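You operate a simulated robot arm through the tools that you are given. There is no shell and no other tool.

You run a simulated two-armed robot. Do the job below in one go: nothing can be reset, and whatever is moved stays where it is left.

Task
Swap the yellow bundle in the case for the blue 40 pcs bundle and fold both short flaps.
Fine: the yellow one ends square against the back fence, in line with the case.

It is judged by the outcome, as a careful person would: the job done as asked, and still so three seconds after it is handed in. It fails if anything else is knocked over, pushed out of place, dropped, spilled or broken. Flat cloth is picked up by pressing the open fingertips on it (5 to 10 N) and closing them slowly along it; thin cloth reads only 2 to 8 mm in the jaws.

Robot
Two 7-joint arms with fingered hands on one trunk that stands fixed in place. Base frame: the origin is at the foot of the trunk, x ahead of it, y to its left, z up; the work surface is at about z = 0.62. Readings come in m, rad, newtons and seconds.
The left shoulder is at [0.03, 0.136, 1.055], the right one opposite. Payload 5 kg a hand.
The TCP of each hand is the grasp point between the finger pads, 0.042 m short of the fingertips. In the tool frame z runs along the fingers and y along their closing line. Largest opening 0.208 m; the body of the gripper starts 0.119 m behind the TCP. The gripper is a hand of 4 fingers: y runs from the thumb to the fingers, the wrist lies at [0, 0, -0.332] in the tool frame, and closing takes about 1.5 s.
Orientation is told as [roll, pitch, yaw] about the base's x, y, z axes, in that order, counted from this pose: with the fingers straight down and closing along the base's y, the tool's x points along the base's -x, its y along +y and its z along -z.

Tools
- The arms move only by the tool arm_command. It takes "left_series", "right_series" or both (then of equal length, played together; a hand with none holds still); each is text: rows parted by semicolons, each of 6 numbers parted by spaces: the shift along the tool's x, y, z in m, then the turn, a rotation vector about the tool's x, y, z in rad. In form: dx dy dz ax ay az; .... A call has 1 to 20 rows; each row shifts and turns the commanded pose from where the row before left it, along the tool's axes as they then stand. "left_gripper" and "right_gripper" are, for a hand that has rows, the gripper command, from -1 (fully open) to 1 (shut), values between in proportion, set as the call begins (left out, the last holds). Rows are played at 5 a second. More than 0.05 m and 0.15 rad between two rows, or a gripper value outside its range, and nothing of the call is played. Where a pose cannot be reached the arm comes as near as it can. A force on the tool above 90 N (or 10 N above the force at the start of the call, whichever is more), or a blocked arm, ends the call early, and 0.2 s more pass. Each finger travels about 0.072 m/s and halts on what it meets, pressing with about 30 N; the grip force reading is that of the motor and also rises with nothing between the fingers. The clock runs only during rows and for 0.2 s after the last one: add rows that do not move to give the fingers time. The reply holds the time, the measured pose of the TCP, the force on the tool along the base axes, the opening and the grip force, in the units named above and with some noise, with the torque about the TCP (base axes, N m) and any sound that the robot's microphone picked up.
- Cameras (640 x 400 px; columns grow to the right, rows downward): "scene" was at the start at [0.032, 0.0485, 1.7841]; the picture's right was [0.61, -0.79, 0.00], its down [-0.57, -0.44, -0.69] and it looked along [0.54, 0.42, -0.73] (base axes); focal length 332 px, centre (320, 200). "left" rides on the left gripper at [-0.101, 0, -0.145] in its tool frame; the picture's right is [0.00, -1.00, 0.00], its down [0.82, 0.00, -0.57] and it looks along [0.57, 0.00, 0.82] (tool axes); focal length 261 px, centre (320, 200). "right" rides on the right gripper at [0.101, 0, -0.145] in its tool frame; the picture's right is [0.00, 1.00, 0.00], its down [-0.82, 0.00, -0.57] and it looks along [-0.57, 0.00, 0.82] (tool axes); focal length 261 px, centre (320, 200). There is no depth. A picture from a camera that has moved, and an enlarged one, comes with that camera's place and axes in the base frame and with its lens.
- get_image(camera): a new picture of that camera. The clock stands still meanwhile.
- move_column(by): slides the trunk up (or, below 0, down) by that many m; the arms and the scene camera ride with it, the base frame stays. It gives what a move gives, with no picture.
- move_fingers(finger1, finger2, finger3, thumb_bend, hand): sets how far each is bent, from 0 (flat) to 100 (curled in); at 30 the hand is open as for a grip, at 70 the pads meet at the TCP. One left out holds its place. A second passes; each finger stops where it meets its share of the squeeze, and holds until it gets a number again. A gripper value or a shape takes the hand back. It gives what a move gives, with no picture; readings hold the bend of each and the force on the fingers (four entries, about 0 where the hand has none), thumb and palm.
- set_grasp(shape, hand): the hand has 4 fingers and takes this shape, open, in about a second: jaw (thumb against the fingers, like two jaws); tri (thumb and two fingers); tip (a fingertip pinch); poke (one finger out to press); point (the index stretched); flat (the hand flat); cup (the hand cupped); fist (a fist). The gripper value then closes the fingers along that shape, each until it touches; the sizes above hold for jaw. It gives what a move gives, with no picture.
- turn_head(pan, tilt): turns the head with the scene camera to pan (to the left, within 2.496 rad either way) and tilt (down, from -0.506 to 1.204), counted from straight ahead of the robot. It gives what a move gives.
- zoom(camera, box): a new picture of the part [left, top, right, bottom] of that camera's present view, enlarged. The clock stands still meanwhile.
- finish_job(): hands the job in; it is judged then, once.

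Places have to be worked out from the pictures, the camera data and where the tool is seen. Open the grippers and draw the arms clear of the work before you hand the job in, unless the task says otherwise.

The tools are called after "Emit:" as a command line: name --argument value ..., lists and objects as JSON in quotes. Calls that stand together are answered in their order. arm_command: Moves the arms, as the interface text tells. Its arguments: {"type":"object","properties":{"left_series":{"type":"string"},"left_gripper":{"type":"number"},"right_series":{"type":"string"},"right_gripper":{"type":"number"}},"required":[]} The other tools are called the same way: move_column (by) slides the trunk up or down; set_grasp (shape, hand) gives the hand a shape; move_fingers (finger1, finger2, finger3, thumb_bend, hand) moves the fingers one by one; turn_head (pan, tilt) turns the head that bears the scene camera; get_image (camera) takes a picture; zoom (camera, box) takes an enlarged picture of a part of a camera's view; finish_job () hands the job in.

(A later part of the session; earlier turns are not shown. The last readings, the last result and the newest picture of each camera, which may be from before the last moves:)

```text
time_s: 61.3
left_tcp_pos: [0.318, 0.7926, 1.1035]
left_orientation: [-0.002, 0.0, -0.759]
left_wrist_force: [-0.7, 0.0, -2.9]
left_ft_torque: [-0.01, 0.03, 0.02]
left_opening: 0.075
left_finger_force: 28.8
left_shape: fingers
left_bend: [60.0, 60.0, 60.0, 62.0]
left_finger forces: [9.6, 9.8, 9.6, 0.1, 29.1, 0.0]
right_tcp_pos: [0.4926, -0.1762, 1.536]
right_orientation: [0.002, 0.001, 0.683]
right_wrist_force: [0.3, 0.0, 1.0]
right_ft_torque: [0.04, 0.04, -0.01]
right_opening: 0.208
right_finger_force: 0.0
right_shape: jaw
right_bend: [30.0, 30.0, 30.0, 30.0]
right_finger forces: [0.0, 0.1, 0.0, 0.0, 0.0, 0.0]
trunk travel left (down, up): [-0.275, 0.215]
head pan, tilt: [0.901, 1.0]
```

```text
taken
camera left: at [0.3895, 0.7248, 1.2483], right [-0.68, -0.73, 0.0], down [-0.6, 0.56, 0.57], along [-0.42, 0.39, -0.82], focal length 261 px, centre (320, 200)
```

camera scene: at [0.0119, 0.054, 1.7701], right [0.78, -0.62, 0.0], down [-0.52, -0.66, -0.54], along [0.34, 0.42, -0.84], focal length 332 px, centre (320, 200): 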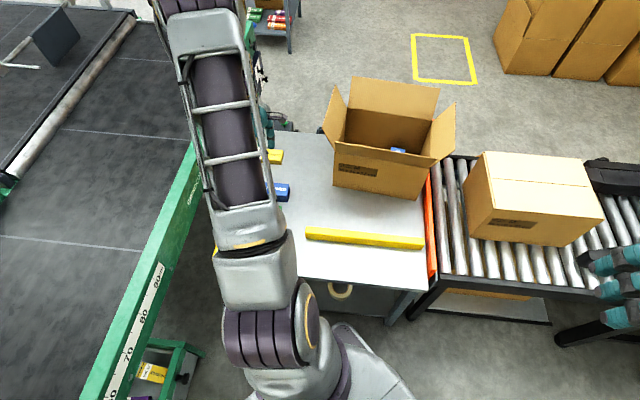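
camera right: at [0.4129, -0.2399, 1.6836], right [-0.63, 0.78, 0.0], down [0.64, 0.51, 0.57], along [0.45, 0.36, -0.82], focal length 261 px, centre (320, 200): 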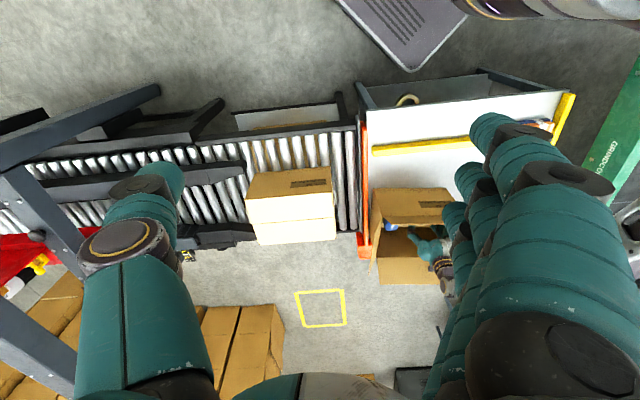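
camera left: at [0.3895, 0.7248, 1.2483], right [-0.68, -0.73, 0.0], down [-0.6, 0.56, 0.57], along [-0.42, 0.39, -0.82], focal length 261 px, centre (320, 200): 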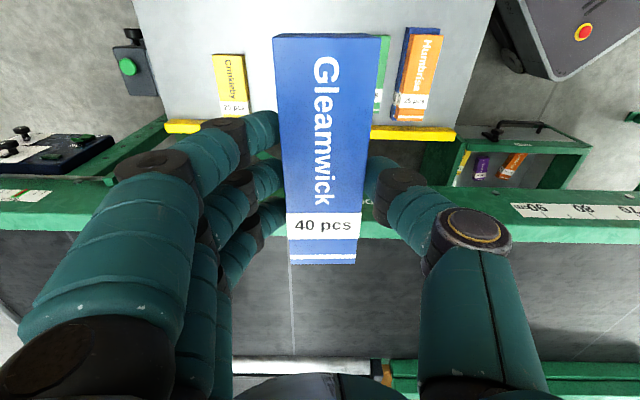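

Blue 40 is held near centre. I carry it at height over the case and turn the hand to the case's 39.3°.

Emit:
arm_command --left_series "-0.03 0.0125 0 0 0 0;-0.041 0.017 0 0 0 0;-0.041 0.017 0 0 0 0;-0.041 0.017 0 0 0 0;-0.041 0.017 0 0 0 0;-0.041 0.017 0 0 0 0;-0.041 0.017 0 0 0 0;-0.041 0.017 0 0 0 0;-0.041 0.017 0 0 0 0;-0.0395 0.0171 0 0 0 0;0 0 0 0 0 -0.1;0 0 0 0 0 -0.149;0 0 0 0 0 -0.149;0 0 0 0 0 -0.149;0 0 0 0 0 -0.149;0 0 0 0 0 -0.149;0 0 0 0 0 -0.149;0 0 0 0 0 -0.149;0 0 0 0 0 -0.149;0 0 0 0 0 -0.149"

Emit:
arm_command --left_series "0 0 0 0 0 0;0 0 0 0 0 0"

Emit:
get_image --camera "left"

Emit:
get_image --camera "scene"

```text
time_s: 65.5
left_tcp_pos: [0.7191, 0.6391, 1.1041]
left_orientation: [0.001, 0.001, 0.686]
left_wrist_force: [-0.1, -0.1, -2.2]
left_ft_torque: [0.03, 0.01, -0.02]
left_opening: 0.0747
left_finger_force: 28.5
left_shape: fingers
left_bend: [60.0, 60.0, 60.0, 62.0]
left_finger forces: [9.4, 9.6, 9.6, 0.0, 28.8, 0.0]
right_tcp_pos: [0.4912, -0.176, 1.5371]
right_orientation: [0.002, 0.0, 0.681]
right_wrist_force: [-0.1, -0.5, -0.4]
right_ft_torque: [0.01, 0.05, 0.0]
right_opening: 0.2078
right_finger_force: 0.1
right_shape: jaw
right_bend: [30.0, 30.0, 30.0, 30.0]
right_finger forces: [0.0, 0.1, 0.0, 0.0, 0.1, 0.0]
trunk travel left (down, up): [-0.275, 0.215]
head pan, tilt: [0.901, 1.0]
```

```text
time_s: 66.1
left_tcp_pos: [0.7197, 0.6393, 1.1039]
left_orientation: [0.002, 0.0, 0.683]
left_wrist_force: [0.0, -0.3, -2.7]
left_ft_torque: [-0.01, 0.0, 0.0]
left_opening: 0.0746
left_finger_force: 28.6
left_shape: fingers
left_bend: [60.0, 60.0, 60.0, 62.0]
left_finger forces: [9.5, 9.6, 9.5, 0.0, 28.8, 0.1]
right_tcp_pos: [0.492, -0.1771, 1.5367]
right_orientation: [0.002, 0.001, 0.681]
right_wrist_force: [-0.3, -0.1, -0.4]
right_ft_torque: [0.02, 0.02, -0.02]
right_opening: 0.208
right_finger_force: 0.1
right_shape: jaw
right_bend: [30.0, 30.0, 30.0, 30.0]
right_finger forces: [0.0, 0.1, 0.0, 0.0, 0.0, 0.0]
trunk travel left (down, up): [-0.275, 0.215]
head pan, tilt: [0.901, 1.0]
```

```text
taken
camera left: at [0.7963, 0.7047, 1.2488], right [0.64, -0.77, 0.0], down [-0.63, -0.52, 0.57], along [-0.44, -0.36, -0.82], focal length 261 px, centre (320, 200)
```

left: 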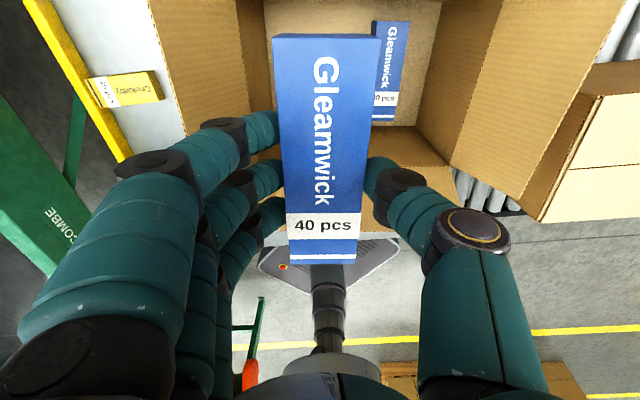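

```text
taken
camera scene: at [0.0122, 0.0542, 1.9701], right [0.78, -0.62, 0.0], down [-0.52, -0.66, -0.54], along [0.34, 0.42, -0.84], focal length 332 px, centre (320, 200)
```

scene: 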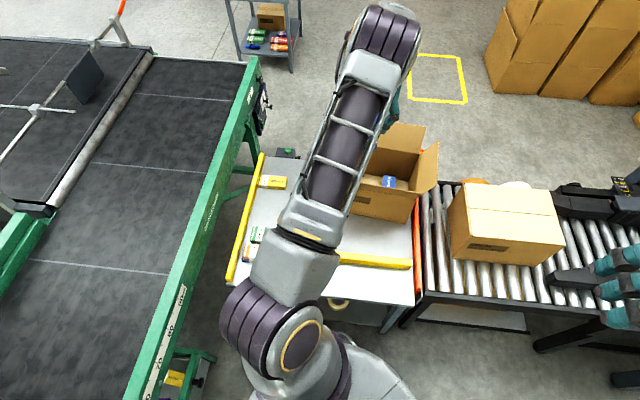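

Over the case and aligned. I lower to z 0.78 and check clearances.

Emit:
arm_command --left_series "0 0 0.03 0 0 0;0 0 0.045 0 0 0;0 0 0.045 0 0 0;0 0 0.045 0 0 0;0 0 0.045 0 0 0;0 0 0.045 0 0 0;0 0 0.04 0 0 0;0 0 0.029 0 0 0;0 0 0 0 0 0"

Emit:
get_image --camera "left"

```text
time_s: 68.1
left_tcp_pos: [0.7188, 0.6409, 0.7814]
left_orientation: [-0.001, 0.001, 0.683]
left_wrist_force: [0.9, -0.2, -1.9]
left_ft_torque: [0.06, -0.02, -0.01]
left_opening: 0.075
left_finger_force: 28.9
left_shape: fingers
left_bend: [60.0, 60.0, 60.0, 62.0]
left_finger forces: [9.5, 9.6, 9.6, 0.0, 28.8, 0.0]
right_tcp_pos: [0.4919, -0.1761, 1.5377]
right_orientation: [0.002, 0.001, 0.681]
right_wrist_force: [-0.7, -0.4, -0.2]
right_ft_torque: [0.04, -0.04, -0.02]
right_opening: 0.2081
right_finger_force: 0.0
right_shape: jaw
right_bend: [30.0, 30.0, 30.0, 30.0]
right_finger forces: [0.0, 0.0, 0.0, 0.0, 0.0, 0.0]
trunk travel left (down, up): [-0.275, 0.215]
head pan, tilt: [0.901, 1.0]
```

```text
taken
camera left: at [0.7968, 0.7048, 0.9254], right [0.64, -0.77, 0.0], down [-0.63, -0.52, 0.57], along [-0.44, -0.36, -0.82], focal length 261 px, centre (320, 200)
```

left: 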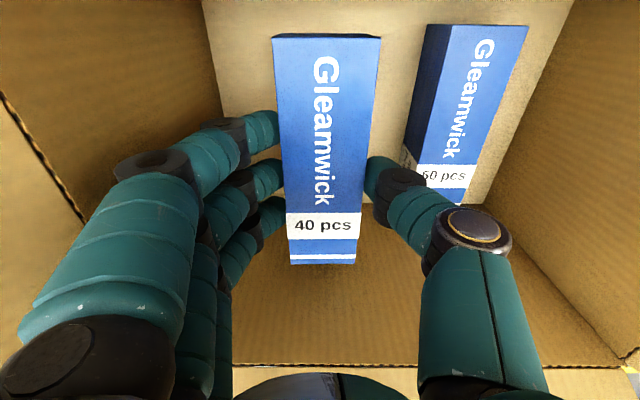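

All clear at the sides and ends. I lower to the floor, slowing at the end.

Emit:
arm_command --left_series "0 0 0.03 0 0 0;0 0 0.025 0 0 0;0 0 0.015 0 0 0;0 0 0.008 0 0 0;0 0 0.004 0 0 0;0 0 0.003 0 0 0;0 0 0 0 0 0"

```text
time_s: 69.7
left_tcp_pos: [0.7192, 0.6409, 0.696]
left_orientation: [-0.001, 0.001, 0.682]
left_wrist_force: [0.5, 0.4, -2.4]
left_ft_torque: [-0.03, 0.01, -0.03]
left_opening: 0.0748
left_finger_force: 29.0
left_shape: fingers
left_bend: [60.0, 60.0, 60.0, 62.0]
left_finger forces: [9.5, 9.6, 9.7, 0.0, 28.8, 0.0]
right_tcp_pos: [0.4933, -0.1756, 1.5368]
right_orientation: [0.002, -0.001, 0.681]
right_wrist_force: [-0.2, 0.0, 0.1]
right_ft_torque: [0.01, -0.02, 0.02]
right_opening: 0.2077
right_finger_force: 0.1
right_shape: jaw
right_bend: [30.0, 30.0, 30.0, 30.0]
right_finger forces: [0.0, 0.0, 0.1, 0.0, 0.0, 0.0]
trunk travel left (down, up): [-0.275, 0.215]
head pan, tilt: [0.901, 1.0]
```

Not touching yet; I lower in 2 mm steps.

Emit:
arm_command --left_series "0 0 0.002 0 0 0;0 0 0.002 0 0 0;0 0 0 0 0 0"

```text
time_s: 70.5
left_tcp_pos: [0.7191, 0.6397, 0.6935]
left_orientation: [0.0, -0.003, 0.681]
left_wrist_force: [-0.9, 0.7, 10.3]
left_ft_torque: [-0.3, -0.11, 0.03]
left_opening: 0.0745
left_finger_force: 32.0
left_shape: fingers
left_bend: [60.0, 60.0, 60.0, 63.0]
left_finger forces: [10.9, 10.9, 11.0, 0.0, 31.8, 0.0]
right_tcp_pos: [0.4922, -0.1763, 1.5374]
right_orientation: [0.0, -0.004, 0.68]
right_wrist_force: [0.8, 0.2, 0.6]
right_ft_torque: [0.0, -0.02, -0.03]
right_opening: 0.2079
right_finger_force: 0.0
right_shape: jaw
right_bend: [30.0, 30.0, 30.0, 30.0]
right_finger forces: [0.0, 0.0, 0.0, 0.0, 0.1, 0.1]
trunk travel left (down, up): [-0.275, 0.215]
head pan, tilt: [0.901, 1.0]
```

The bundle rests on the case floor (10 N). I open fingers and thumb a little to release it.

Emit:
move_fingers --hand "left" --finger1 54 --finger2 54 --finger3 54 --thumb_bend 56

Emit:
get_image --camera "left"

```text
time_s: 71.5
left_tcp_pos: [0.719, 0.6409, 0.6922]
left_orientation: [0.0, -0.001, 0.684]
left_wrist_force: [-0.4, 0.3, 0.1]
left_ft_torque: [-0.03, -0.01, 0.01]
left_opening: 0.0945
left_finger_force: 0.1
left_shape: fingers
left_bend: [54.0, 54.0, 54.0, 56.0]
left_finger forces: [0.0, 0.0, 0.1, 0.1, 0.1, 0.1]
right_tcp_pos: [0.4919, -0.1759, 1.5377]
right_orientation: [0.001, 0.0, 0.68]
right_wrist_force: [0.6, -0.7, 0.5]
right_ft_torque: [0.03, 0.0, -0.02]
right_opening: 0.2079
right_finger_force: 0.0
right_shape: jaw
right_bend: [30.0, 30.0, 30.0, 30.0]
right_finger forces: [0.0, 0.0, 0.1, 0.1, 0.1, 0.0]
trunk travel left (down, up): [-0.275, 0.215]
head pan, tilt: [0.901, 1.0]
```

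```text
taken
camera left: at [0.796, 0.7048, 0.8362], right [0.63, -0.77, 0.0], down [-0.63, -0.52, 0.57], along [-0.44, -0.36, -0.82], focal length 261 px, centre (320, 200)
```

left: 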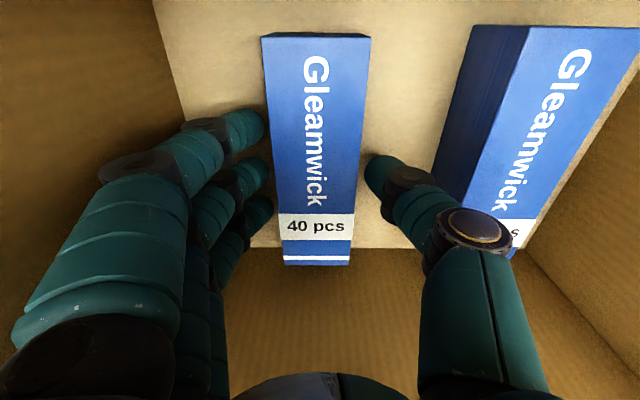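

The 40 pcs bundle lies in the case. I raise the hand straight out and take a look at the flaps.

Emit:
arm_command --left_series "0 0 -0.02 0 0 0;0 0 -0.035 0 0 0;0 0 -0.045 0 0 0;0 0 -0.045 0 0 0;0 0 -0.045 0 0 0;0 0 -0.045 0 0 0;0 0 -0.045 0 0 0;0 0 -0.045 0 0 0;0 0 -0.045 0 0 0;0 0 -0.045 0 0 0;0 0 -0.045 0 0 0;0 0 -0.045 0 0 0;0 0 0 0 0 0"

Emit:
get_image --camera "left"

Emit:
get_image --camera "scene"

```text
time_s: 74.3
left_tcp_pos: [0.7194, 0.6402, 1.1957]
left_orientation: [0.0, -0.001, 0.683]
left_wrist_force: [-0.1, 0.3, -0.8]
left_ft_torque: [-0.05, 0.04, -0.02]
left_opening: 0.0945
left_finger_force: 0.2
left_shape: fingers
left_bend: [54.0, 54.0, 54.0, 56.0]
left_finger forces: [0.0, 0.0, 0.0, 0.0, 0.0, 0.0]
right_tcp_pos: [0.4944, -0.1738, 1.5361]
right_orientation: [0.002, 0.001, 0.681]
right_wrist_force: [-0.9, 0.0, 0.7]
right_ft_torque: [-0.05, 0.03, 0.02]
right_opening: 0.2079
right_finger_force: 0.1
right_shape: jaw
right_bend: [30.0, 30.0, 30.0, 30.0]
right_finger forces: [0.0, 0.0, 0.0, 0.1, 0.0, 0.0]
trunk travel left (down, up): [-0.275, 0.215]
head pan, tilt: [0.901, 1.0]
```

```text
taken
camera left: at [0.7971, 0.7045, 1.3404], right [0.64, -0.77, 0.0], down [-0.63, -0.52, 0.57], along [-0.44, -0.36, -0.82], focal length 261 px, centre (320, 200)
```

left: 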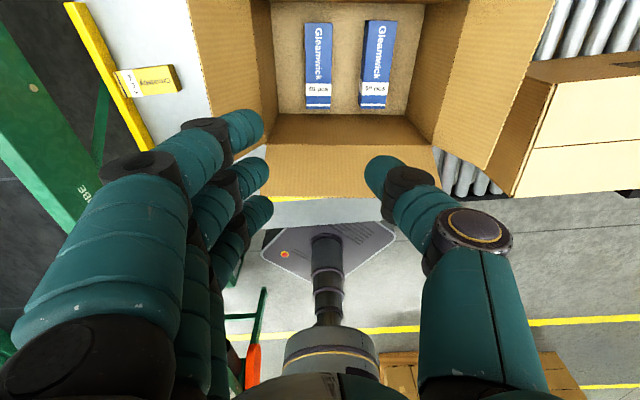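

```text
taken
camera scene: at [0.0132, 0.0548, 1.97], right [0.78, -0.62, 0.0], down [-0.52, -0.66, -0.54], along [0.33, 0.42, -0.84], focal length 332 px, centre (320, 200)
```

scene: 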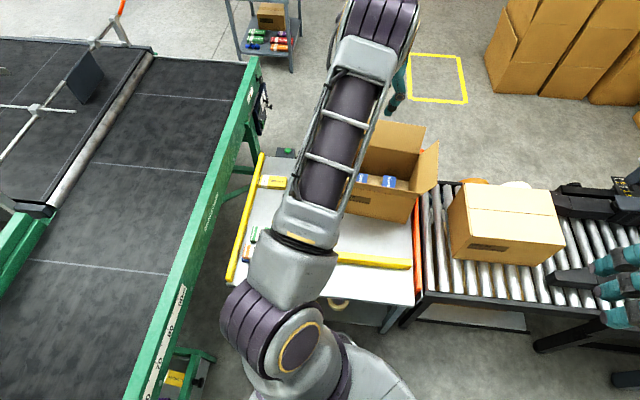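

Both blue bundles lie square in the case. I zoom on the yellow at the fence and on the flaps for their geometry.

Emit:
zoom --camera "left" --box '[60, 0, 260, 150]'

Emit:
zoom --camera "left" --box '[180, 0, 560, 200]'

```text
2.67 times, centred on (160, 75) of left
camera zoom: at [0.7971, 0.7045, 1.3404], right [0.64, -0.77, 0.0], down [-0.63, -0.52, 0.57], along [-0.44, -0.36, -0.82], focal length 695 px, centre (747, 533)
```

zoom: 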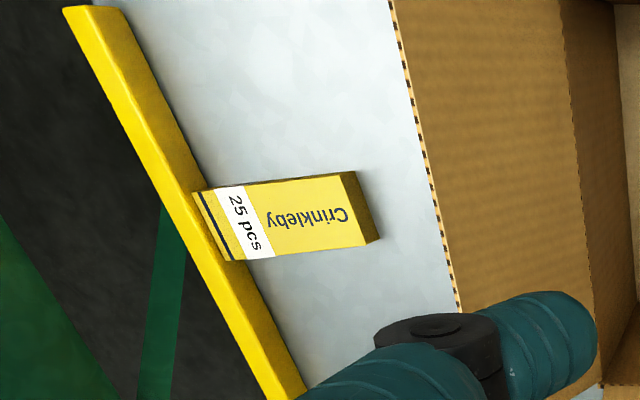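

```text
1.68 times, centred on (370, 100) of left
camera zoom: at [0.7971, 0.7045, 1.3404], right [0.64, -0.77, 0.0], down [-0.63, -0.52, 0.57], along [-0.44, -0.36, -0.82], focal length 439 px, centre (236, 368)
```

zoom: 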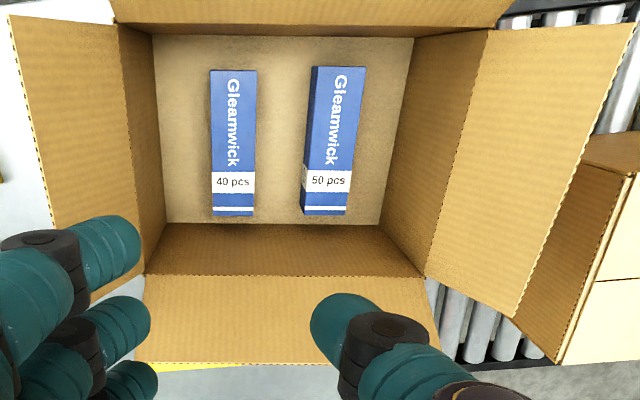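

Yellow lies flush at the fence. Flaps are 0.125 m long, leaning out about 22°. I close the left hand and bring it around outside the left flap.

Emit:
arm_command --left_series "0 0.03 0 0 0 0;-0.001 0.045 0 0 0 0;-0.002 0.045 0 0 0 0;-0.001 0.045 0 0 0 0;-0.001 0.045 0 0 0 0;0 0.025 0 0 0 0;0 0 0.04 0 0 0;0 0 0.045 0 0 0;0 0 0.045 0 0 0;0 0 0.045 0 0 0;0 0 0.04 0 0 0;0 0 0.026 0 0 0;0 0 0 0 0 0" --left_gripper 1

Emit:
get_image --camera "left"

Emit:
get_image --camera "scene"

```text
time_s: 77.1
left_tcp_pos: [0.5751, 0.8254, 0.9549]
left_orientation: [0.0, -0.002, 0.682]
left_wrist_force: [-0.2, -0.6, 0.3]
left_ft_torque: [0.02, -0.01, 0.01]
left_opening: 0.0
left_finger_force: 29.9
left_shape: jaw
left_bend: [70.0, 70.0, 70.0, 70.0]
left_finger forces: [0.0, 0.1, 0.0, 0.0, 0.0, 0.0]
right_tcp_pos: [0.4918, -0.1775, 1.5367]
right_orientation: [0.0, -0.001, 0.679]
right_wrist_force: [0.8, -0.4, -0.3]
right_ft_torque: [0.03, -0.04, 0.0]
right_opening: 0.2081
right_finger_force: 0.0
right_shape: jaw
right_bend: [30.0, 30.0, 30.0, 30.0]
right_finger forces: [0.1, 0.1, 0.0, 0.0, 0.0, 0.1]
trunk travel left (down, up): [-0.275, 0.215]
head pan, tilt: [0.901, 1.0]
```

```text
taken
camera left: at [0.6522, 0.8891, 1.1], right [0.63, -0.77, 0.0], down [-0.63, -0.52, 0.57], along [-0.44, -0.36, -0.82], focal length 261 px, centre (320, 200)
```

left: 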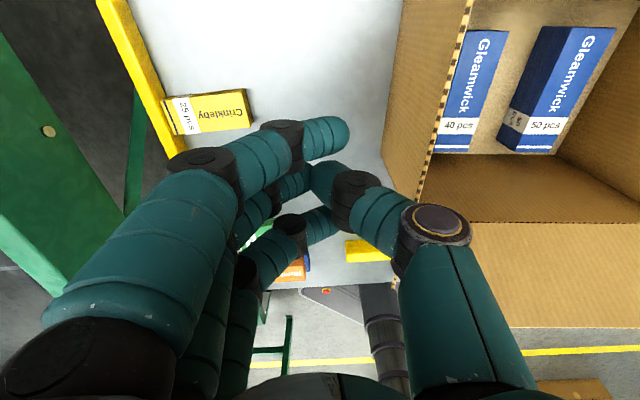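

```text
taken
camera scene: at [0.0114, 0.0537, 1.9702], right [0.78, -0.62, 0.0], down [-0.52, -0.66, -0.54], along [0.34, 0.42, -0.84], focal length 332 px, centre (320, 200)
```

scene: 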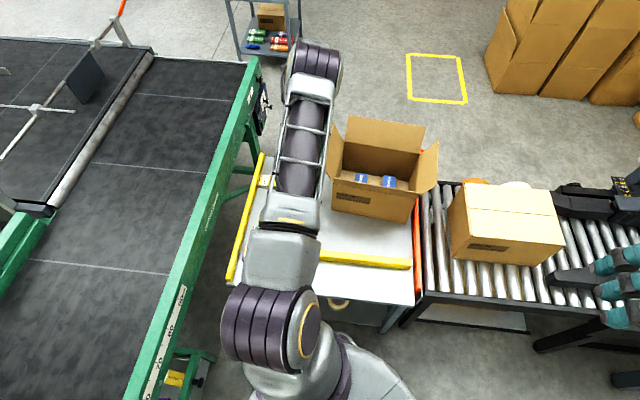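

The hand stands clear outside the left flap. I push inward (toward the case) at this height.

Emit:
arm_command --left_series "0 -0.025 0 0 0 0;0 -0.025 0 0 0 0;0 -0.025 0 0 0 0;0 -0.025 0 0 0 0;0 -0.025 0 0 0 0;0 -0.02 0 0 0 0;0 0 0 0 0 0"

Emit:
get_image --camera "left"

Emit:
zoom --camera "scene" --box '[280, 80, 480, 240]'

```text
time_s: 78.7
left_tcp_pos: [0.6665, 0.7134, 0.955]
left_orientation: [-0.002, 0.002, 0.685]
left_wrist_force: [0.4, 0.3, -1.0]
left_ft_torque: [-0.06, 0.03, 0.02]
left_opening: 0.0003
left_finger_force: 29.9
left_shape: jaw
left_bend: [70.0, 68.0, 70.0, 72.0]
left_finger forces: [0.1, 0.0, 0.0, 0.1, 0.1, 0.0]
right_tcp_pos: [0.4922, -0.1753, 1.5358]
right_orientation: [0.0, 0.001, 0.68]
right_wrist_force: [-0.5, 0.1, 0.6]
right_ft_torque: [-0.07, 0.02, 0.01]
right_opening: 0.2081
right_finger_force: 0.1
right_shape: jaw
right_bend: [30.0, 30.0, 30.0, 30.0]
right_finger forces: [0.0, 0.0, 0.0, 0.0, 0.0, 0.0]
trunk travel left (down, up): [-0.275, 0.215]
head pan, tilt: [0.901, 1.0]
```

```text
taken
camera left: at [0.7439, 0.7781, 1.0988], right [0.64, -0.77, 0.0], down [-0.63, -0.52, 0.57], along [-0.44, -0.36, -0.82], focal length 261 px, centre (320, 200)
```

left: 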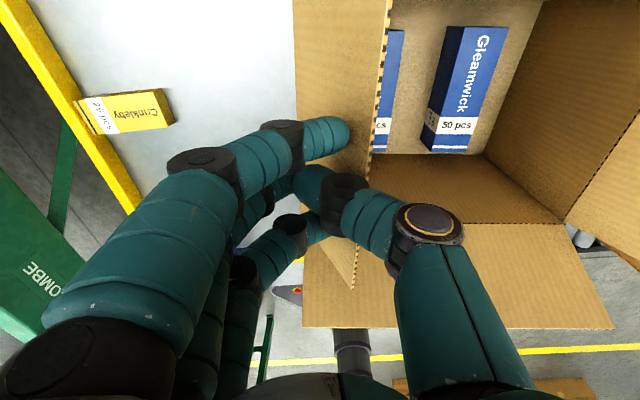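

```text
2.50 times, centred on (380, 160) of scene
camera zoom: at [0.0125, 0.0557, 1.97], right [0.78, -0.62, 0.0], down [-0.52, -0.66, -0.54], along [0.34, 0.42, -0.84], focal length 829 px, centre (170, 300)
```

zoom: 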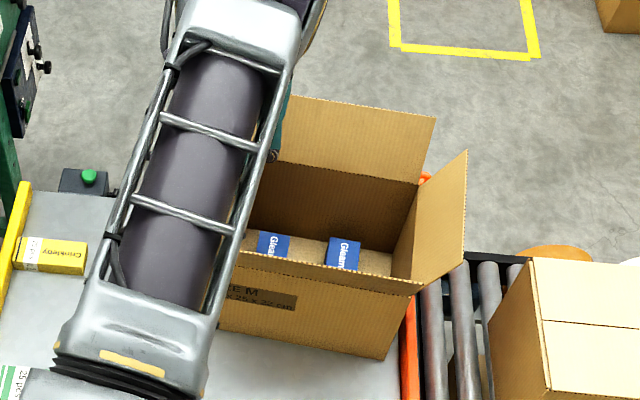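

The flap has passed upright and leans inward. I go on inward and downward in an arc to press it flat.

Emit:
arm_command --left_series "0 -0.025 0.005 0 0 0;0 -0.02 0.012 0 0 0;0 -0.015 0.018 0 0 0;0 -0.01 0.018 0 0 0;0 0 0.01 0 0 0;0 0 0 0 0 0"

Emit:
get_image --camera "left"

Emit:
zoom --camera "scene" --box '[280, 80, 480, 240]'

```text
time_s: 80.1
left_tcp_pos: [0.7113, 0.6584, 0.8928]
left_orientation: [0.0, -0.002, 0.682]
left_wrist_force: [0.0, 0.1, -0.5]
left_ft_torque: [-0.01, 0.06, 0.03]
left_opening: 0.0
left_finger_force: 29.8
left_shape: jaw
left_bend: [70.0, 68.0, 70.0, 72.0]
left_finger forces: [0.1, 0.0, 0.0, 0.0, 0.0, 0.1]
right_tcp_pos: [0.4918, -0.177, 1.5361]
right_orientation: [0.002, 0.002, 0.678]
right_wrist_force: [0.1, -0.1, -0.8]
right_ft_torque: [0.1, 0.01, -0.04]
right_opening: 0.208
right_finger_force: 0.0
right_shape: jaw
right_bend: [30.0, 30.0, 30.0, 30.0]
right_finger forces: [0.1, 0.0, 0.1, 0.0, 0.0, 0.1]
trunk travel left (down, up): [-0.275, 0.215]
head pan, tilt: [0.901, 1.0]
```

```text
taken
camera left: at [0.7882, 0.723, 1.0373], right [0.63, -0.77, 0.0], down [-0.63, -0.52, 0.57], along [-0.44, -0.36, -0.82], focal length 261 px, centre (320, 200)
```

left: 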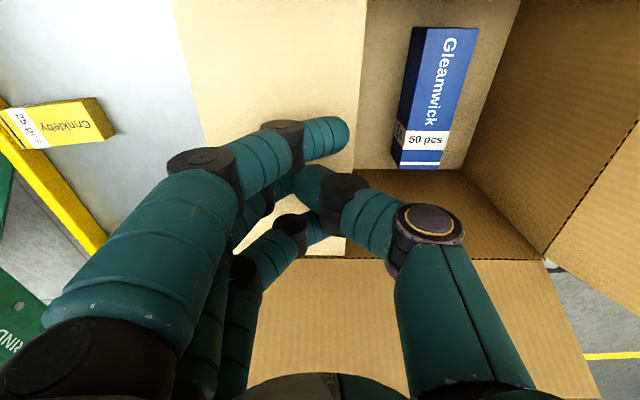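

```text
2.50 times, centred on (380, 160) of scene
camera zoom: at [0.0123, 0.0536, 1.9701], right [0.78, -0.62, 0.0], down [-0.52, -0.66, -0.54], along [0.34, 0.42, -0.84], focal length 829 px, centre (170, 300)
```

zoom: 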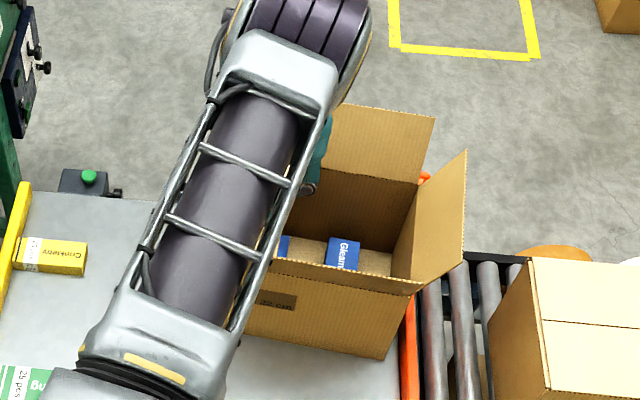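

The left flap is close to level. I press another 1.5 cm down, then rise to see whether it stays.

Emit:
arm_command --left_series "0 0 0.008 0 0 0;0 0 0.006 0 0 0;0 0 0 0 0 0;0 0 0 0 0 0"

Emit:
arm_command --left_series "0 0 -0.02 0 0 0;0 0 -0.04 0 0 0;0 0 -0.045 0 0 0;0 0 -0.045 0 0 0;0 0 -0.045 0 0 0;0 0 -0.045 0 0 0;0 0 0 0 0 0"

Emit:
get_image --camera "left"

Emit:
get_image --camera "scene"

```text
time_s: 81.1
left_tcp_pos: [0.7099, 0.6593, 0.8827]
left_orientation: [-0.001, -0.005, 0.682]
left_wrist_force: [-4.9, 2.0, 36.9]
left_ft_torque: [0.61, 0.85, 0.05]
left_opening: 0.0
left_finger_force: 30.7
left_shape: jaw
left_bend: [70.0, 67.0, 70.0, 72.0]
left_finger forces: [0.1, 0.0, 0.0, 0.0, 0.0, 0.0]
right_tcp_pos: [0.4898, -0.178, 1.5379]
right_orientation: [0.002, -0.001, 0.68]
right_wrist_force: [1.3, 0.7, 0.0]
right_ft_torque: [0.02, 0.02, 0.03]
right_opening: 0.2081
right_finger_force: 0.0
right_shape: jaw
right_bend: [30.0, 30.0, 30.0, 30.0]
right_finger forces: [0.0, 0.1, 0.1, 0.0, 0.0, 0.0]
trunk travel left (down, up): [-0.275, 0.215]
head pan, tilt: [0.901, 1.0]
```

```text
time_s: 82.7
left_tcp_pos: [0.7094, 0.6594, 1.1181]
left_orientation: [0.001, 0.003, 0.681]
left_wrist_force: [-0.6, -0.3, -0.6]
left_ft_torque: [0.01, 0.05, 0.02]
left_opening: 0.0001
left_finger_force: 29.6
left_shape: jaw
left_bend: [70.0, 68.0, 70.0, 72.0]
left_finger forces: [0.0, 0.0, 0.1, 0.0, 0.1, 0.0]
right_tcp_pos: [0.4933, -0.1764, 1.5368]
right_orientation: [0.001, 0.0, 0.68]
right_wrist_force: [0.3, -0.2, 0.2]
right_ft_torque: [-0.03, 0.05, 0.0]
right_opening: 0.208
right_finger_force: 0.1
right_shape: jaw
right_bend: [30.0, 30.0, 30.0, 30.0]
right_finger forces: [0.0, 0.0, 0.0, 0.0, 0.0, 0.0]
trunk travel left (down, up): [-0.275, 0.215]
head pan, tilt: [0.901, 1.0]
```

```text
taken
camera left: at [0.7877, 0.7243, 1.2624], right [0.63, -0.77, 0.0], down [-0.63, -0.52, 0.57], along [-0.44, -0.36, -0.82], focal length 261 px, centre (320, 200)
```

left: 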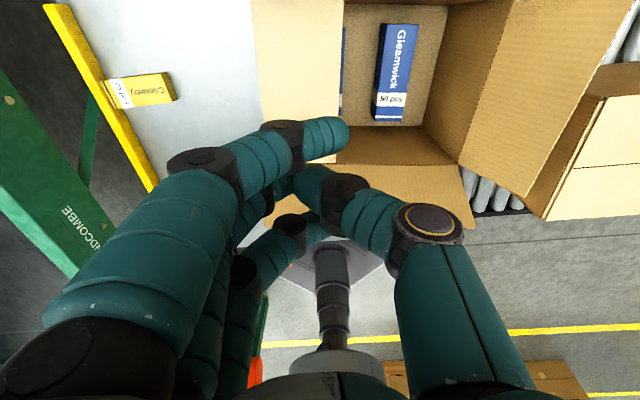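

```text
taken
camera scene: at [0.0128, 0.0546, 1.97], right [0.78, -0.62, 0.0], down [-0.52, -0.66, -0.54], along [0.34, 0.42, -0.84], focal length 332 px, centre (320, 200)
```

scene: 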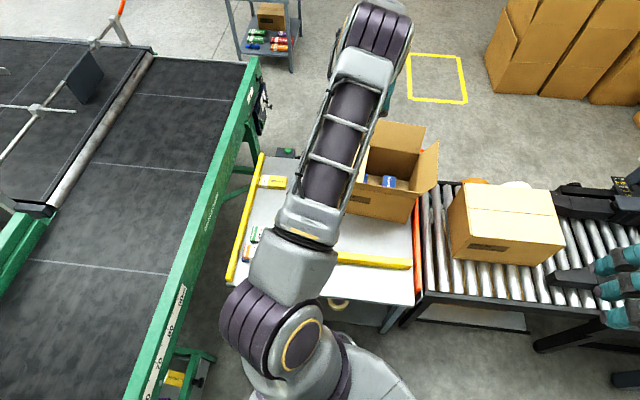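

The left flap stays down at its stop. Now I take the left hand over the case to outside the right flap, a bit toward its near half for reach.

Emit:
arm_command --left_series "0.003 -0.03 0 0 0 0;0.005 -0.042 0 0 0 0;0.005 -0.042 0 0 0 0;0.005 -0.042 0 0 0 0;0.005 -0.042 0 0 0 0;0.005 -0.042 0 0 0 0;0.005 -0.042 0 0 0 0;0.006 -0.042 0 0 0 0;0.006 -0.047 0 0 0 0;0 0 0 0 0 0"

Emit:
get_image --camera "left"

Emit:
get_image --camera "scene"

```text
time_s: 84.9
left_tcp_pos: [0.9088, 0.3436, 1.1177]
left_orientation: [-0.001, 0.001, 0.686]
left_wrist_force: [-0.9, 0.1, 0.3]
left_ft_torque: [-0.09, -0.06, 0.01]
left_opening: 0.0
left_finger_force: 30.0
left_shape: jaw
left_bend: [70.0, 68.0, 70.0, 72.0]
left_finger forces: [0.0, 0.1, 0.1, 0.0, 0.1, 0.1]
right_tcp_pos: [0.491, -0.1748, 1.538]
right_orientation: [-0.001, 0.002, 0.68]
right_wrist_force: [0.1, -0.3, 1.1]
right_ft_torque: [-0.12, -0.09, -0.01]
right_opening: 0.2078
right_finger_force: 0.1
right_shape: jaw
right_bend: [30.0, 30.0, 30.0, 30.0]
right_finger forces: [0.1, 0.1, 0.0, 0.0, 0.0, 0.0]
trunk travel left (down, up): [-0.275, 0.215]
head pan, tilt: [0.901, 1.0]
```

```text
taken
camera left: at [0.9855, 0.4084, 1.2627], right [0.64, -0.77, 0.0], down [-0.63, -0.52, 0.57], along [-0.44, -0.36, -0.82], focal length 261 px, centre (320, 200)
```

left: 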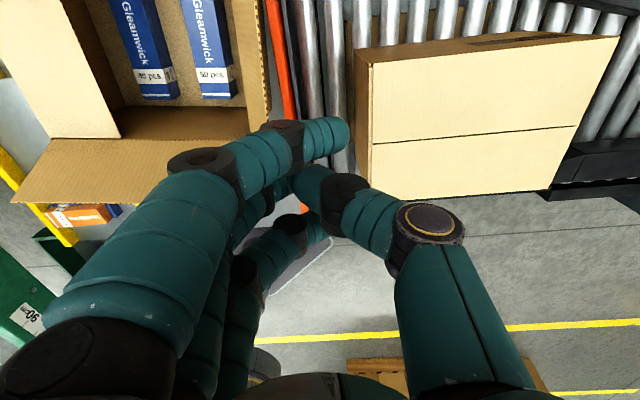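

```text
taken
camera scene: at [0.0109, 0.0558, 1.9701], right [0.78, -0.62, 0.0], down [-0.52, -0.66, -0.54], along [0.34, 0.42, -0.84], focal length 332 px, centre (320, 200)
```

scene: 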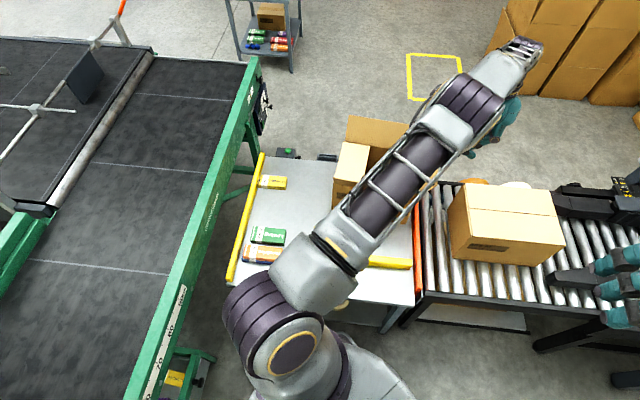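

The hand is outside the right flap, with the closed box lower and further right. I descend to flap height.

Emit:
arm_command --left_series "0 0 0.04 0 0 0;0 0 0.045 0 0 0;0 0 0.045 0 0 0;0 0 0.03 0 0 0;0 0 0 0 0 0"

Emit:
get_image --camera "left"

Emit:
zoom --camera "scene" --box '[320, 60, 560, 260]'

```text
time_s: 86.1
left_tcp_pos: [0.9079, 0.3422, 0.9586]
left_orientation: [-0.001, -0.003, 0.681]
left_wrist_force: [-0.8, 0.0, 1.9]
left_ft_torque: [0.01, -0.07, 0.01]
left_opening: 0.0001
left_finger_force: 30.1
left_shape: jaw
left_bend: [70.0, 68.0, 70.0, 72.0]
left_finger forces: [0.0, 0.0, 0.0, 0.0, 0.0, 0.0]
right_tcp_pos: [0.4915, -0.1761, 1.5389]
right_orientation: [0.002, -0.001, 0.682]
right_wrist_force: [0.8, 0.2, 0.1]
right_ft_torque: [0.05, -0.05, -0.03]
right_opening: 0.2081
right_finger_force: 0.2
right_shape: jaw
right_bend: [30.0, 30.0, 30.0, 30.0]
right_finger forces: [0.0, 0.0, 0.0, 0.0, 0.0, 0.0]
trunk travel left (down, up): [-0.275, 0.215]
head pan, tilt: [0.901, 1.0]
```

```text
taken
camera left: at [0.9854, 0.4064, 1.1026], right [0.63, -0.77, 0.0], down [-0.63, -0.52, 0.57], along [-0.44, -0.36, -0.82], focal length 261 px, centre (320, 200)
```

left: 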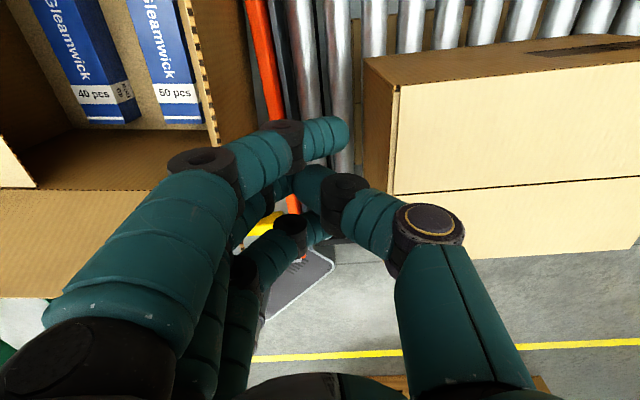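

```text
2.00 times, centred on (440, 160) of scene
camera zoom: at [0.0111, 0.0532, 1.9702], right [0.78, -0.62, 0.0], down [-0.52, -0.66, -0.54], along [0.34, 0.42, -0.84], focal length 664 px, centre (80, 280)
```

zoom: 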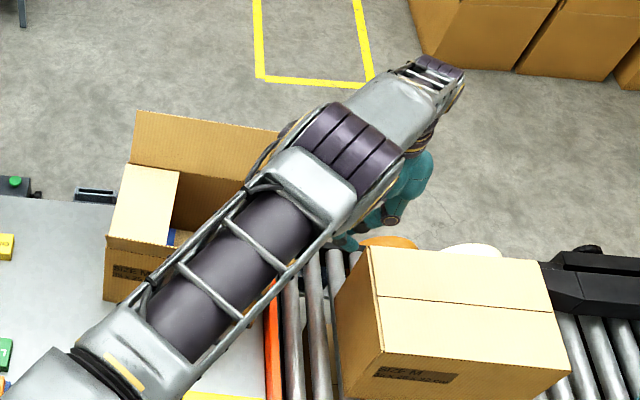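

Clear on both sides. I sweep toward the case to push the right flap inward past upright.

Emit:
arm_command --left_series "0 0.025 0 0 0 0;0 0.025 0 0 0 0;0 0.025 0 0 0 0;0 0.025 0 0 0 0;0 0.025 0 0 0 0;0 0.02 0 0 0 0;0 0 0 0 0 0"

Emit:
get_image --camera "left"

Emit:
zoom --camera "scene" --box '[320, 60, 560, 260]'

```text
time_s: 87.7
left_tcp_pos: [0.8172, 0.4544, 0.9571]
left_orientation: [-0.001, 0.0, 0.685]
left_wrist_force: [-0.1, 0.5, 0.8]
left_ft_torque: [0.03, 0.01, 0.0]
left_opening: 0.0
left_finger_force: 30.2
left_shape: jaw
left_bend: [70.0, 68.0, 70.0, 72.0]
left_finger forces: [0.0, 0.0, 0.1, 0.1, 0.0, 0.0]
right_tcp_pos: [0.4938, -0.1771, 1.5383]
right_orientation: [0.0, 0.001, 0.68]
right_wrist_force: [0.5, -0.6, 0.3]
right_ft_torque: [0.04, 0.04, 0.0]
right_opening: 0.2079
right_finger_force: 0.0
right_shape: jaw
right_bend: [30.0, 30.0, 30.0, 30.0]
right_finger forces: [0.0, 0.0, 0.1, 0.0, 0.0, 0.1]
trunk travel left (down, up): [-0.275, 0.215]
head pan, tilt: [0.901, 1.0]
```

```text
taken
camera left: at [0.8953, 0.5196, 1.1025], right [0.64, -0.77, 0.0], down [-0.63, -0.52, 0.57], along [-0.44, -0.36, -0.82], focal length 261 px, centre (320, 200)
```

left: 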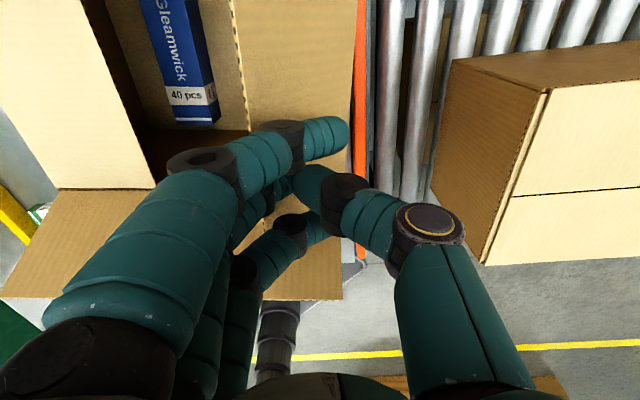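

```text
2.00 times, centred on (440, 160) of scene
camera zoom: at [0.0126, 0.0532, 1.9701], right [0.78, -0.62, 0.0], down [-0.52, -0.66, -0.54], along [0.34, 0.42, -0.84], focal length 664 px, centre (80, 280)
```

zoom: 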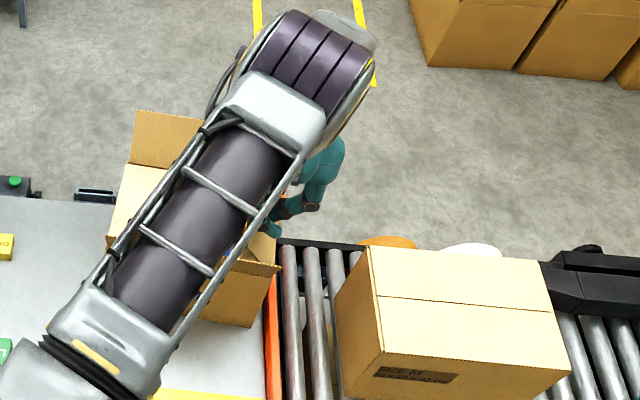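

The right flap leans inward. I continue inward and down in an arc.

Emit:
arm_command --left_series "0 0.025 0.005 0 0 0;0 0.02 0.012 0 0 0;0 0.015 0.018 0 0 0;0 0.01 0.018 0 0 0;0 0 0.012 0 0 0;0 0 0 0 0 0"

Emit:
arm_command --left_series "0 0 0.006 0 0 0;0 0 0.004 0 0 0;0 0 0 0 0 0"

Emit:
get_image --camera "left"

```text
time_s: 89.1
left_tcp_pos: [0.7731, 0.5107, 0.8928]
left_orientation: [-0.001, 0.0, 0.683]
left_wrist_force: [-0.8, 0.6, -0.4]
left_ft_torque: [0.03, -0.03, 0.02]
left_opening: 0.0001
left_finger_force: 30.2
left_shape: jaw
left_bend: [70.0, 68.0, 70.0, 72.0]
left_finger forces: [0.1, 0.0, 0.0, 0.0, 0.0, 0.0]
right_tcp_pos: [0.4917, -0.1763, 1.5361]
right_orientation: [0.0, -0.001, 0.679]
right_wrist_force: [-0.7, 0.4, 1.1]
right_ft_torque: [-0.05, -0.03, 0.01]
right_opening: 0.2082
right_finger_force: 0.1
right_shape: jaw
right_bend: [30.0, 30.0, 30.0, 30.0]
right_finger forces: [0.1, 0.0, 0.0, 0.0, 0.1, 0.0]
trunk travel left (down, up): [-0.275, 0.215]
head pan, tilt: [0.901, 1.0]
```

```text
time_s: 89.9
left_tcp_pos: [0.7738, 0.5089, 0.884]
left_orientation: [0.0, -0.003, 0.685]
left_wrist_force: [-2.3, 0.4, 6.7]
left_ft_torque: [0.09, 0.16, 0.03]
left_opening: 0.0001
left_finger_force: 29.9
left_shape: jaw
left_bend: [70.0, 68.0, 70.0, 72.0]
left_finger forces: [0.0, 0.1, 0.0, 0.0, 0.0, 0.0]
right_tcp_pos: [0.4917, -0.1762, 1.5377]
right_orientation: [0.002, 0.0, 0.681]
right_wrist_force: [-0.4, -0.5, -0.5]
right_ft_torque: [-0.01, 0.01, 0.02]
right_opening: 0.2082
right_finger_force: 0.2
right_shape: jaw
right_bend: [30.0, 30.0, 30.0, 30.0]
right_finger forces: [0.1, 0.0, 0.1, 0.0, 0.0, 0.2]
trunk travel left (down, up): [-0.275, 0.215]
head pan, tilt: [0.901, 1.0]
```

```text
taken
camera left: at [0.851, 0.5743, 1.0285], right [0.64, -0.77, 0.0], down [-0.63, -0.52, 0.57], along [-0.44, -0.36, -0.82], focal length 261 px, centre (320, 200)
```

left: 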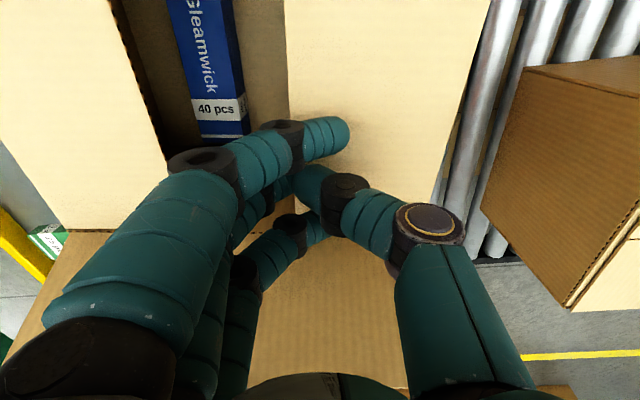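

Both short flaps appear level; I press a last 2 mm against the stop, then rise and look.

Emit:
arm_command --left_series "0 0 0.002 0 0 0;0 0 0 0 0 0"

Emit:
arm_command --left_series "0 0 -0.02 0 0 0;0 0 -0.04 0 0 0;0 0 -0.045 0 0 0;0 0 -0.045 0 0 0;0 0 -0.045 0 0 0;0 0 -0.045 0 0 0;0 0 -0.045 0 0 0;0 0 -0.045 0 0 0;0 0 0 0 0 0"

Emit:
get_image --camera "left"

Emit:
get_image --camera "scene"

```text
time_s: 90.5
left_tcp_pos: [0.7748, 0.5096, 0.8829]
left_orientation: [0.0, -0.004, 0.682]
left_wrist_force: [-2.3, 2.0, 19.7]
left_ft_torque: [0.41, 0.4, 0.05]
left_opening: 0.0001
left_finger_force: 29.6
left_shape: jaw
left_bend: [70.0, 68.0, 70.0, 72.0]
left_finger forces: [0.1, 0.1, 0.0, 0.0, 0.0, 0.1]
right_tcp_pos: [0.4905, -0.1779, 1.5381]
right_orientation: [0.001, -0.001, 0.68]
right_wrist_force: [0.4, -0.4, -1.0]
right_ft_torque: [0.0, 0.02, -0.02]
right_opening: 0.2078
right_finger_force: 0.0
right_shape: jaw
right_bend: [30.0, 30.0, 30.0, 30.0]
right_finger forces: [0.0, 0.0, 0.0, 0.0, 0.0, 0.0]
trunk travel left (down, up): [-0.275, 0.215]
head pan, tilt: [0.901, 1.0]
```

```text
time_s: 92.5
left_tcp_pos: [0.7746, 0.5087, 1.2098]
left_orientation: [0.0, -0.001, 0.683]
left_wrist_force: [0.7, 0.2, 0.3]
left_ft_torque: [-0.07, 0.05, -0.01]
left_opening: 0.0
left_finger_force: 30.0
left_shape: jaw
left_bend: [70.0, 68.0, 70.0, 72.0]
left_finger forces: [0.0, 0.0, 0.1, 0.1, 0.0, 0.0]
right_tcp_pos: [0.4934, -0.1753, 1.5361]
right_orientation: [0.003, 0.002, 0.682]
right_wrist_force: [0.7, -0.5, -0.1]
right_ft_torque: [-0.03, 0.04, 0.0]
right_opening: 0.2078
right_finger_force: 0.1
right_shape: jaw
right_bend: [30.0, 30.0, 30.0, 30.0]
right_finger forces: [0.0, 0.1, 0.0, 0.0, 0.0, 0.0]
trunk travel left (down, up): [-0.275, 0.215]
head pan, tilt: [0.901, 1.0]
```

```text
taken
camera left: at [0.8517, 0.5744, 1.3551], right [0.63, -0.77, 0.0], down [-0.63, -0.52, 0.57], along [-0.44, -0.36, -0.82], focal length 261 px, centre (320, 200)
```

left: 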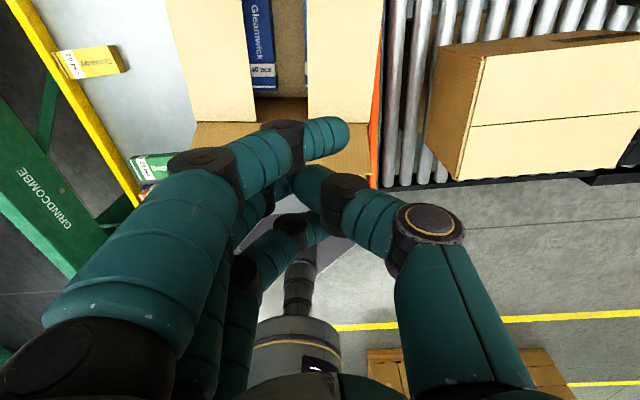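

```text
taken
camera scene: at [0.0131, 0.0545, 1.97], right [0.78, -0.62, 0.0], down [-0.52, -0.66, -0.54], along [0.34, 0.42, -0.84], focal length 332 px, centre (320, 200)
```

scene: 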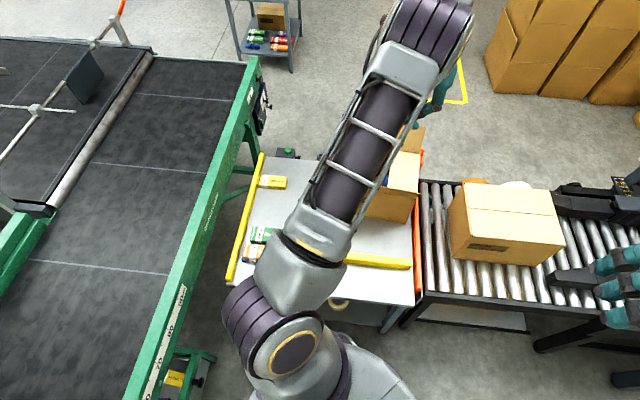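

Both short flaps stay folded. I open the left hand and draw it back to the left, high and clear of the work, then inspect everything.

Emit:
arm_command --left_series "0.015 0.025 -0.01 0 0 0;0.025 0.04 -0.005 0 0 0;0.025 0.04 -0.005 0 0 0;0.025 0.04 -0.005 0 0 0;0.025 0.04 -0.005 0 0 0;0.025 0.04 -0.005 0 0 0;0.025 0.04 -0.005 0 0 0;0.025 0.04 -0.005 0 0 0;0.025 0.04 -0.005 0 0 0;0.025 0.04 -0.005 0 0 0;0.025 0.04 -0.005 0 0 0;0.025 0.04 -0.005 0 0 0;0.025 0.04 -0.005 0 0 0;0.025 0.04 -0.005 0 0 0;0.025 0.04 -0.005 0 0 0;0 0 0 0 0 0" --left_gripper -1

Emit:
get_image --camera "scene"

Emit:
get_image --camera "left"

```text
time_s: 95.9
left_tcp_pos: [0.122, 0.7325, 1.2898]
left_orientation: [0.001, 0.001, 0.681]
left_wrist_force: [0.3, 0.0, -0.3]
left_ft_torque: [-0.03, 0.09, -0.01]
left_opening: 0.2076
left_finger_force: 0.1
left_shape: jaw
left_bend: [30.0, 30.0, 30.0, 30.0]
left_finger forces: [0.0, 0.0, 0.0, 0.0, 0.0, 0.1]
right_tcp_pos: [0.4943, -0.1759, 1.5365]
right_orientation: [0.002, 0.0, 0.68]
right_wrist_force: [0.7, -0.6, 0.3]
right_ft_torque: [0.04, 0.06, 0.01]
right_opening: 0.2076
right_finger_force: 0.0
right_shape: jaw
right_bend: [30.0, 30.0, 30.0, 30.0]
right_finger forces: [0.1, 0.0, 0.1, 0.1, 0.0, 0.0]
trunk travel left (down, up): [-0.275, 0.215]
head pan, tilt: [0.901, 1.0]
```

```text
taken
camera scene: at [0.0132, 0.0537, 1.9701], right [0.78, -0.62, 0.0], down [-0.52, -0.66, -0.54], along [0.33, 0.42, -0.84], focal length 332 px, centre (320, 200)
```

scene: 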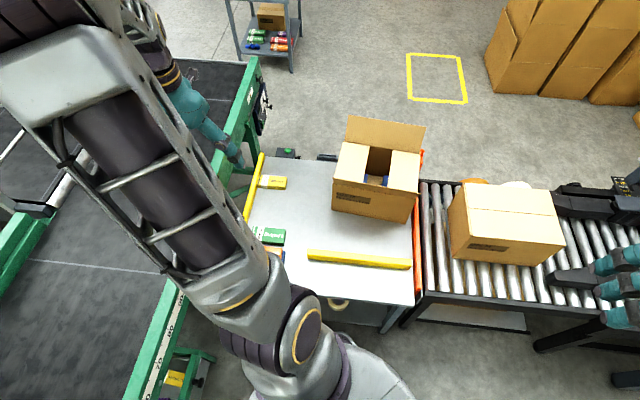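

```text
taken
camera left: at [0.1994, 0.7964, 1.4344], right [0.63, -0.77, 0.0], down [-0.63, -0.52, 0.57], along [-0.44, -0.36, -0.82], focal length 261 px, centre (320, 200)
```

left: 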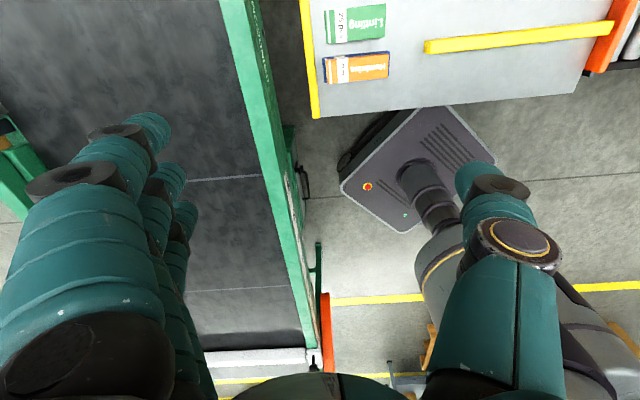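

Emit:
zoom --camera "scene" --box '[230, 100, 450, 310]'

Emit:
zoom --camera "scene" --box '[310, 100, 440, 230]'

```text
1.90 times, centred on (340, 205) of scene
camera zoom: at [0.0132, 0.0537, 1.9701], right [0.78, -0.62, 0.0], down [-0.52, -0.66, -0.54], along [0.33, 0.42, -0.84], focal length 632 px, centre (282, 190)
```

zoom: 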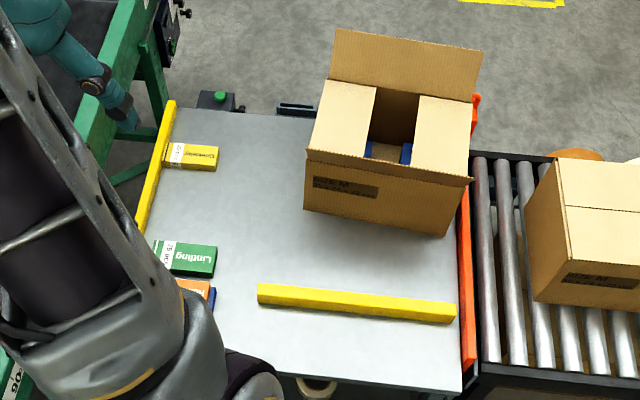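

```text
3.08 times, centred on (375, 165) of scene
camera zoom: at [0.0132, 0.0537, 1.9701], right [0.78, -0.62, 0.0], down [-0.52, -0.66, -0.54], along [0.33, 0.42, -0.84], focal length 1021 px, centre (151, 308)
```

zoom: 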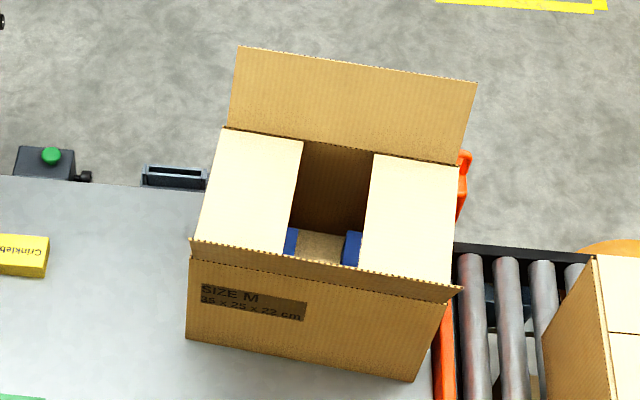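

Everything looks right: both short flaps down, both blue bundles inside, other stock untouched. A last close look at yellow against the fence before handing in.

Emit:
zoom --camera "scene" --box '[240, 140, 310, 210]'

```text
5.71 times, centred on (275, 175) of scene
camera zoom: at [0.0132, 0.0537, 1.9701], right [0.78, -0.62, 0.0], down [-0.52, -0.66, -0.54], along [0.33, 0.42, -0.84], focal length 1896 px, centre (577, 343)
```

zoom: 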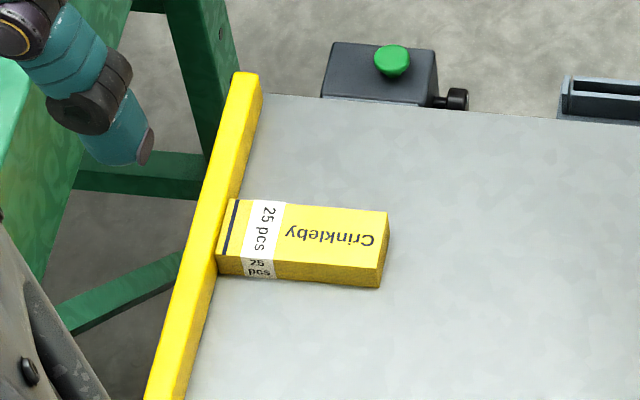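

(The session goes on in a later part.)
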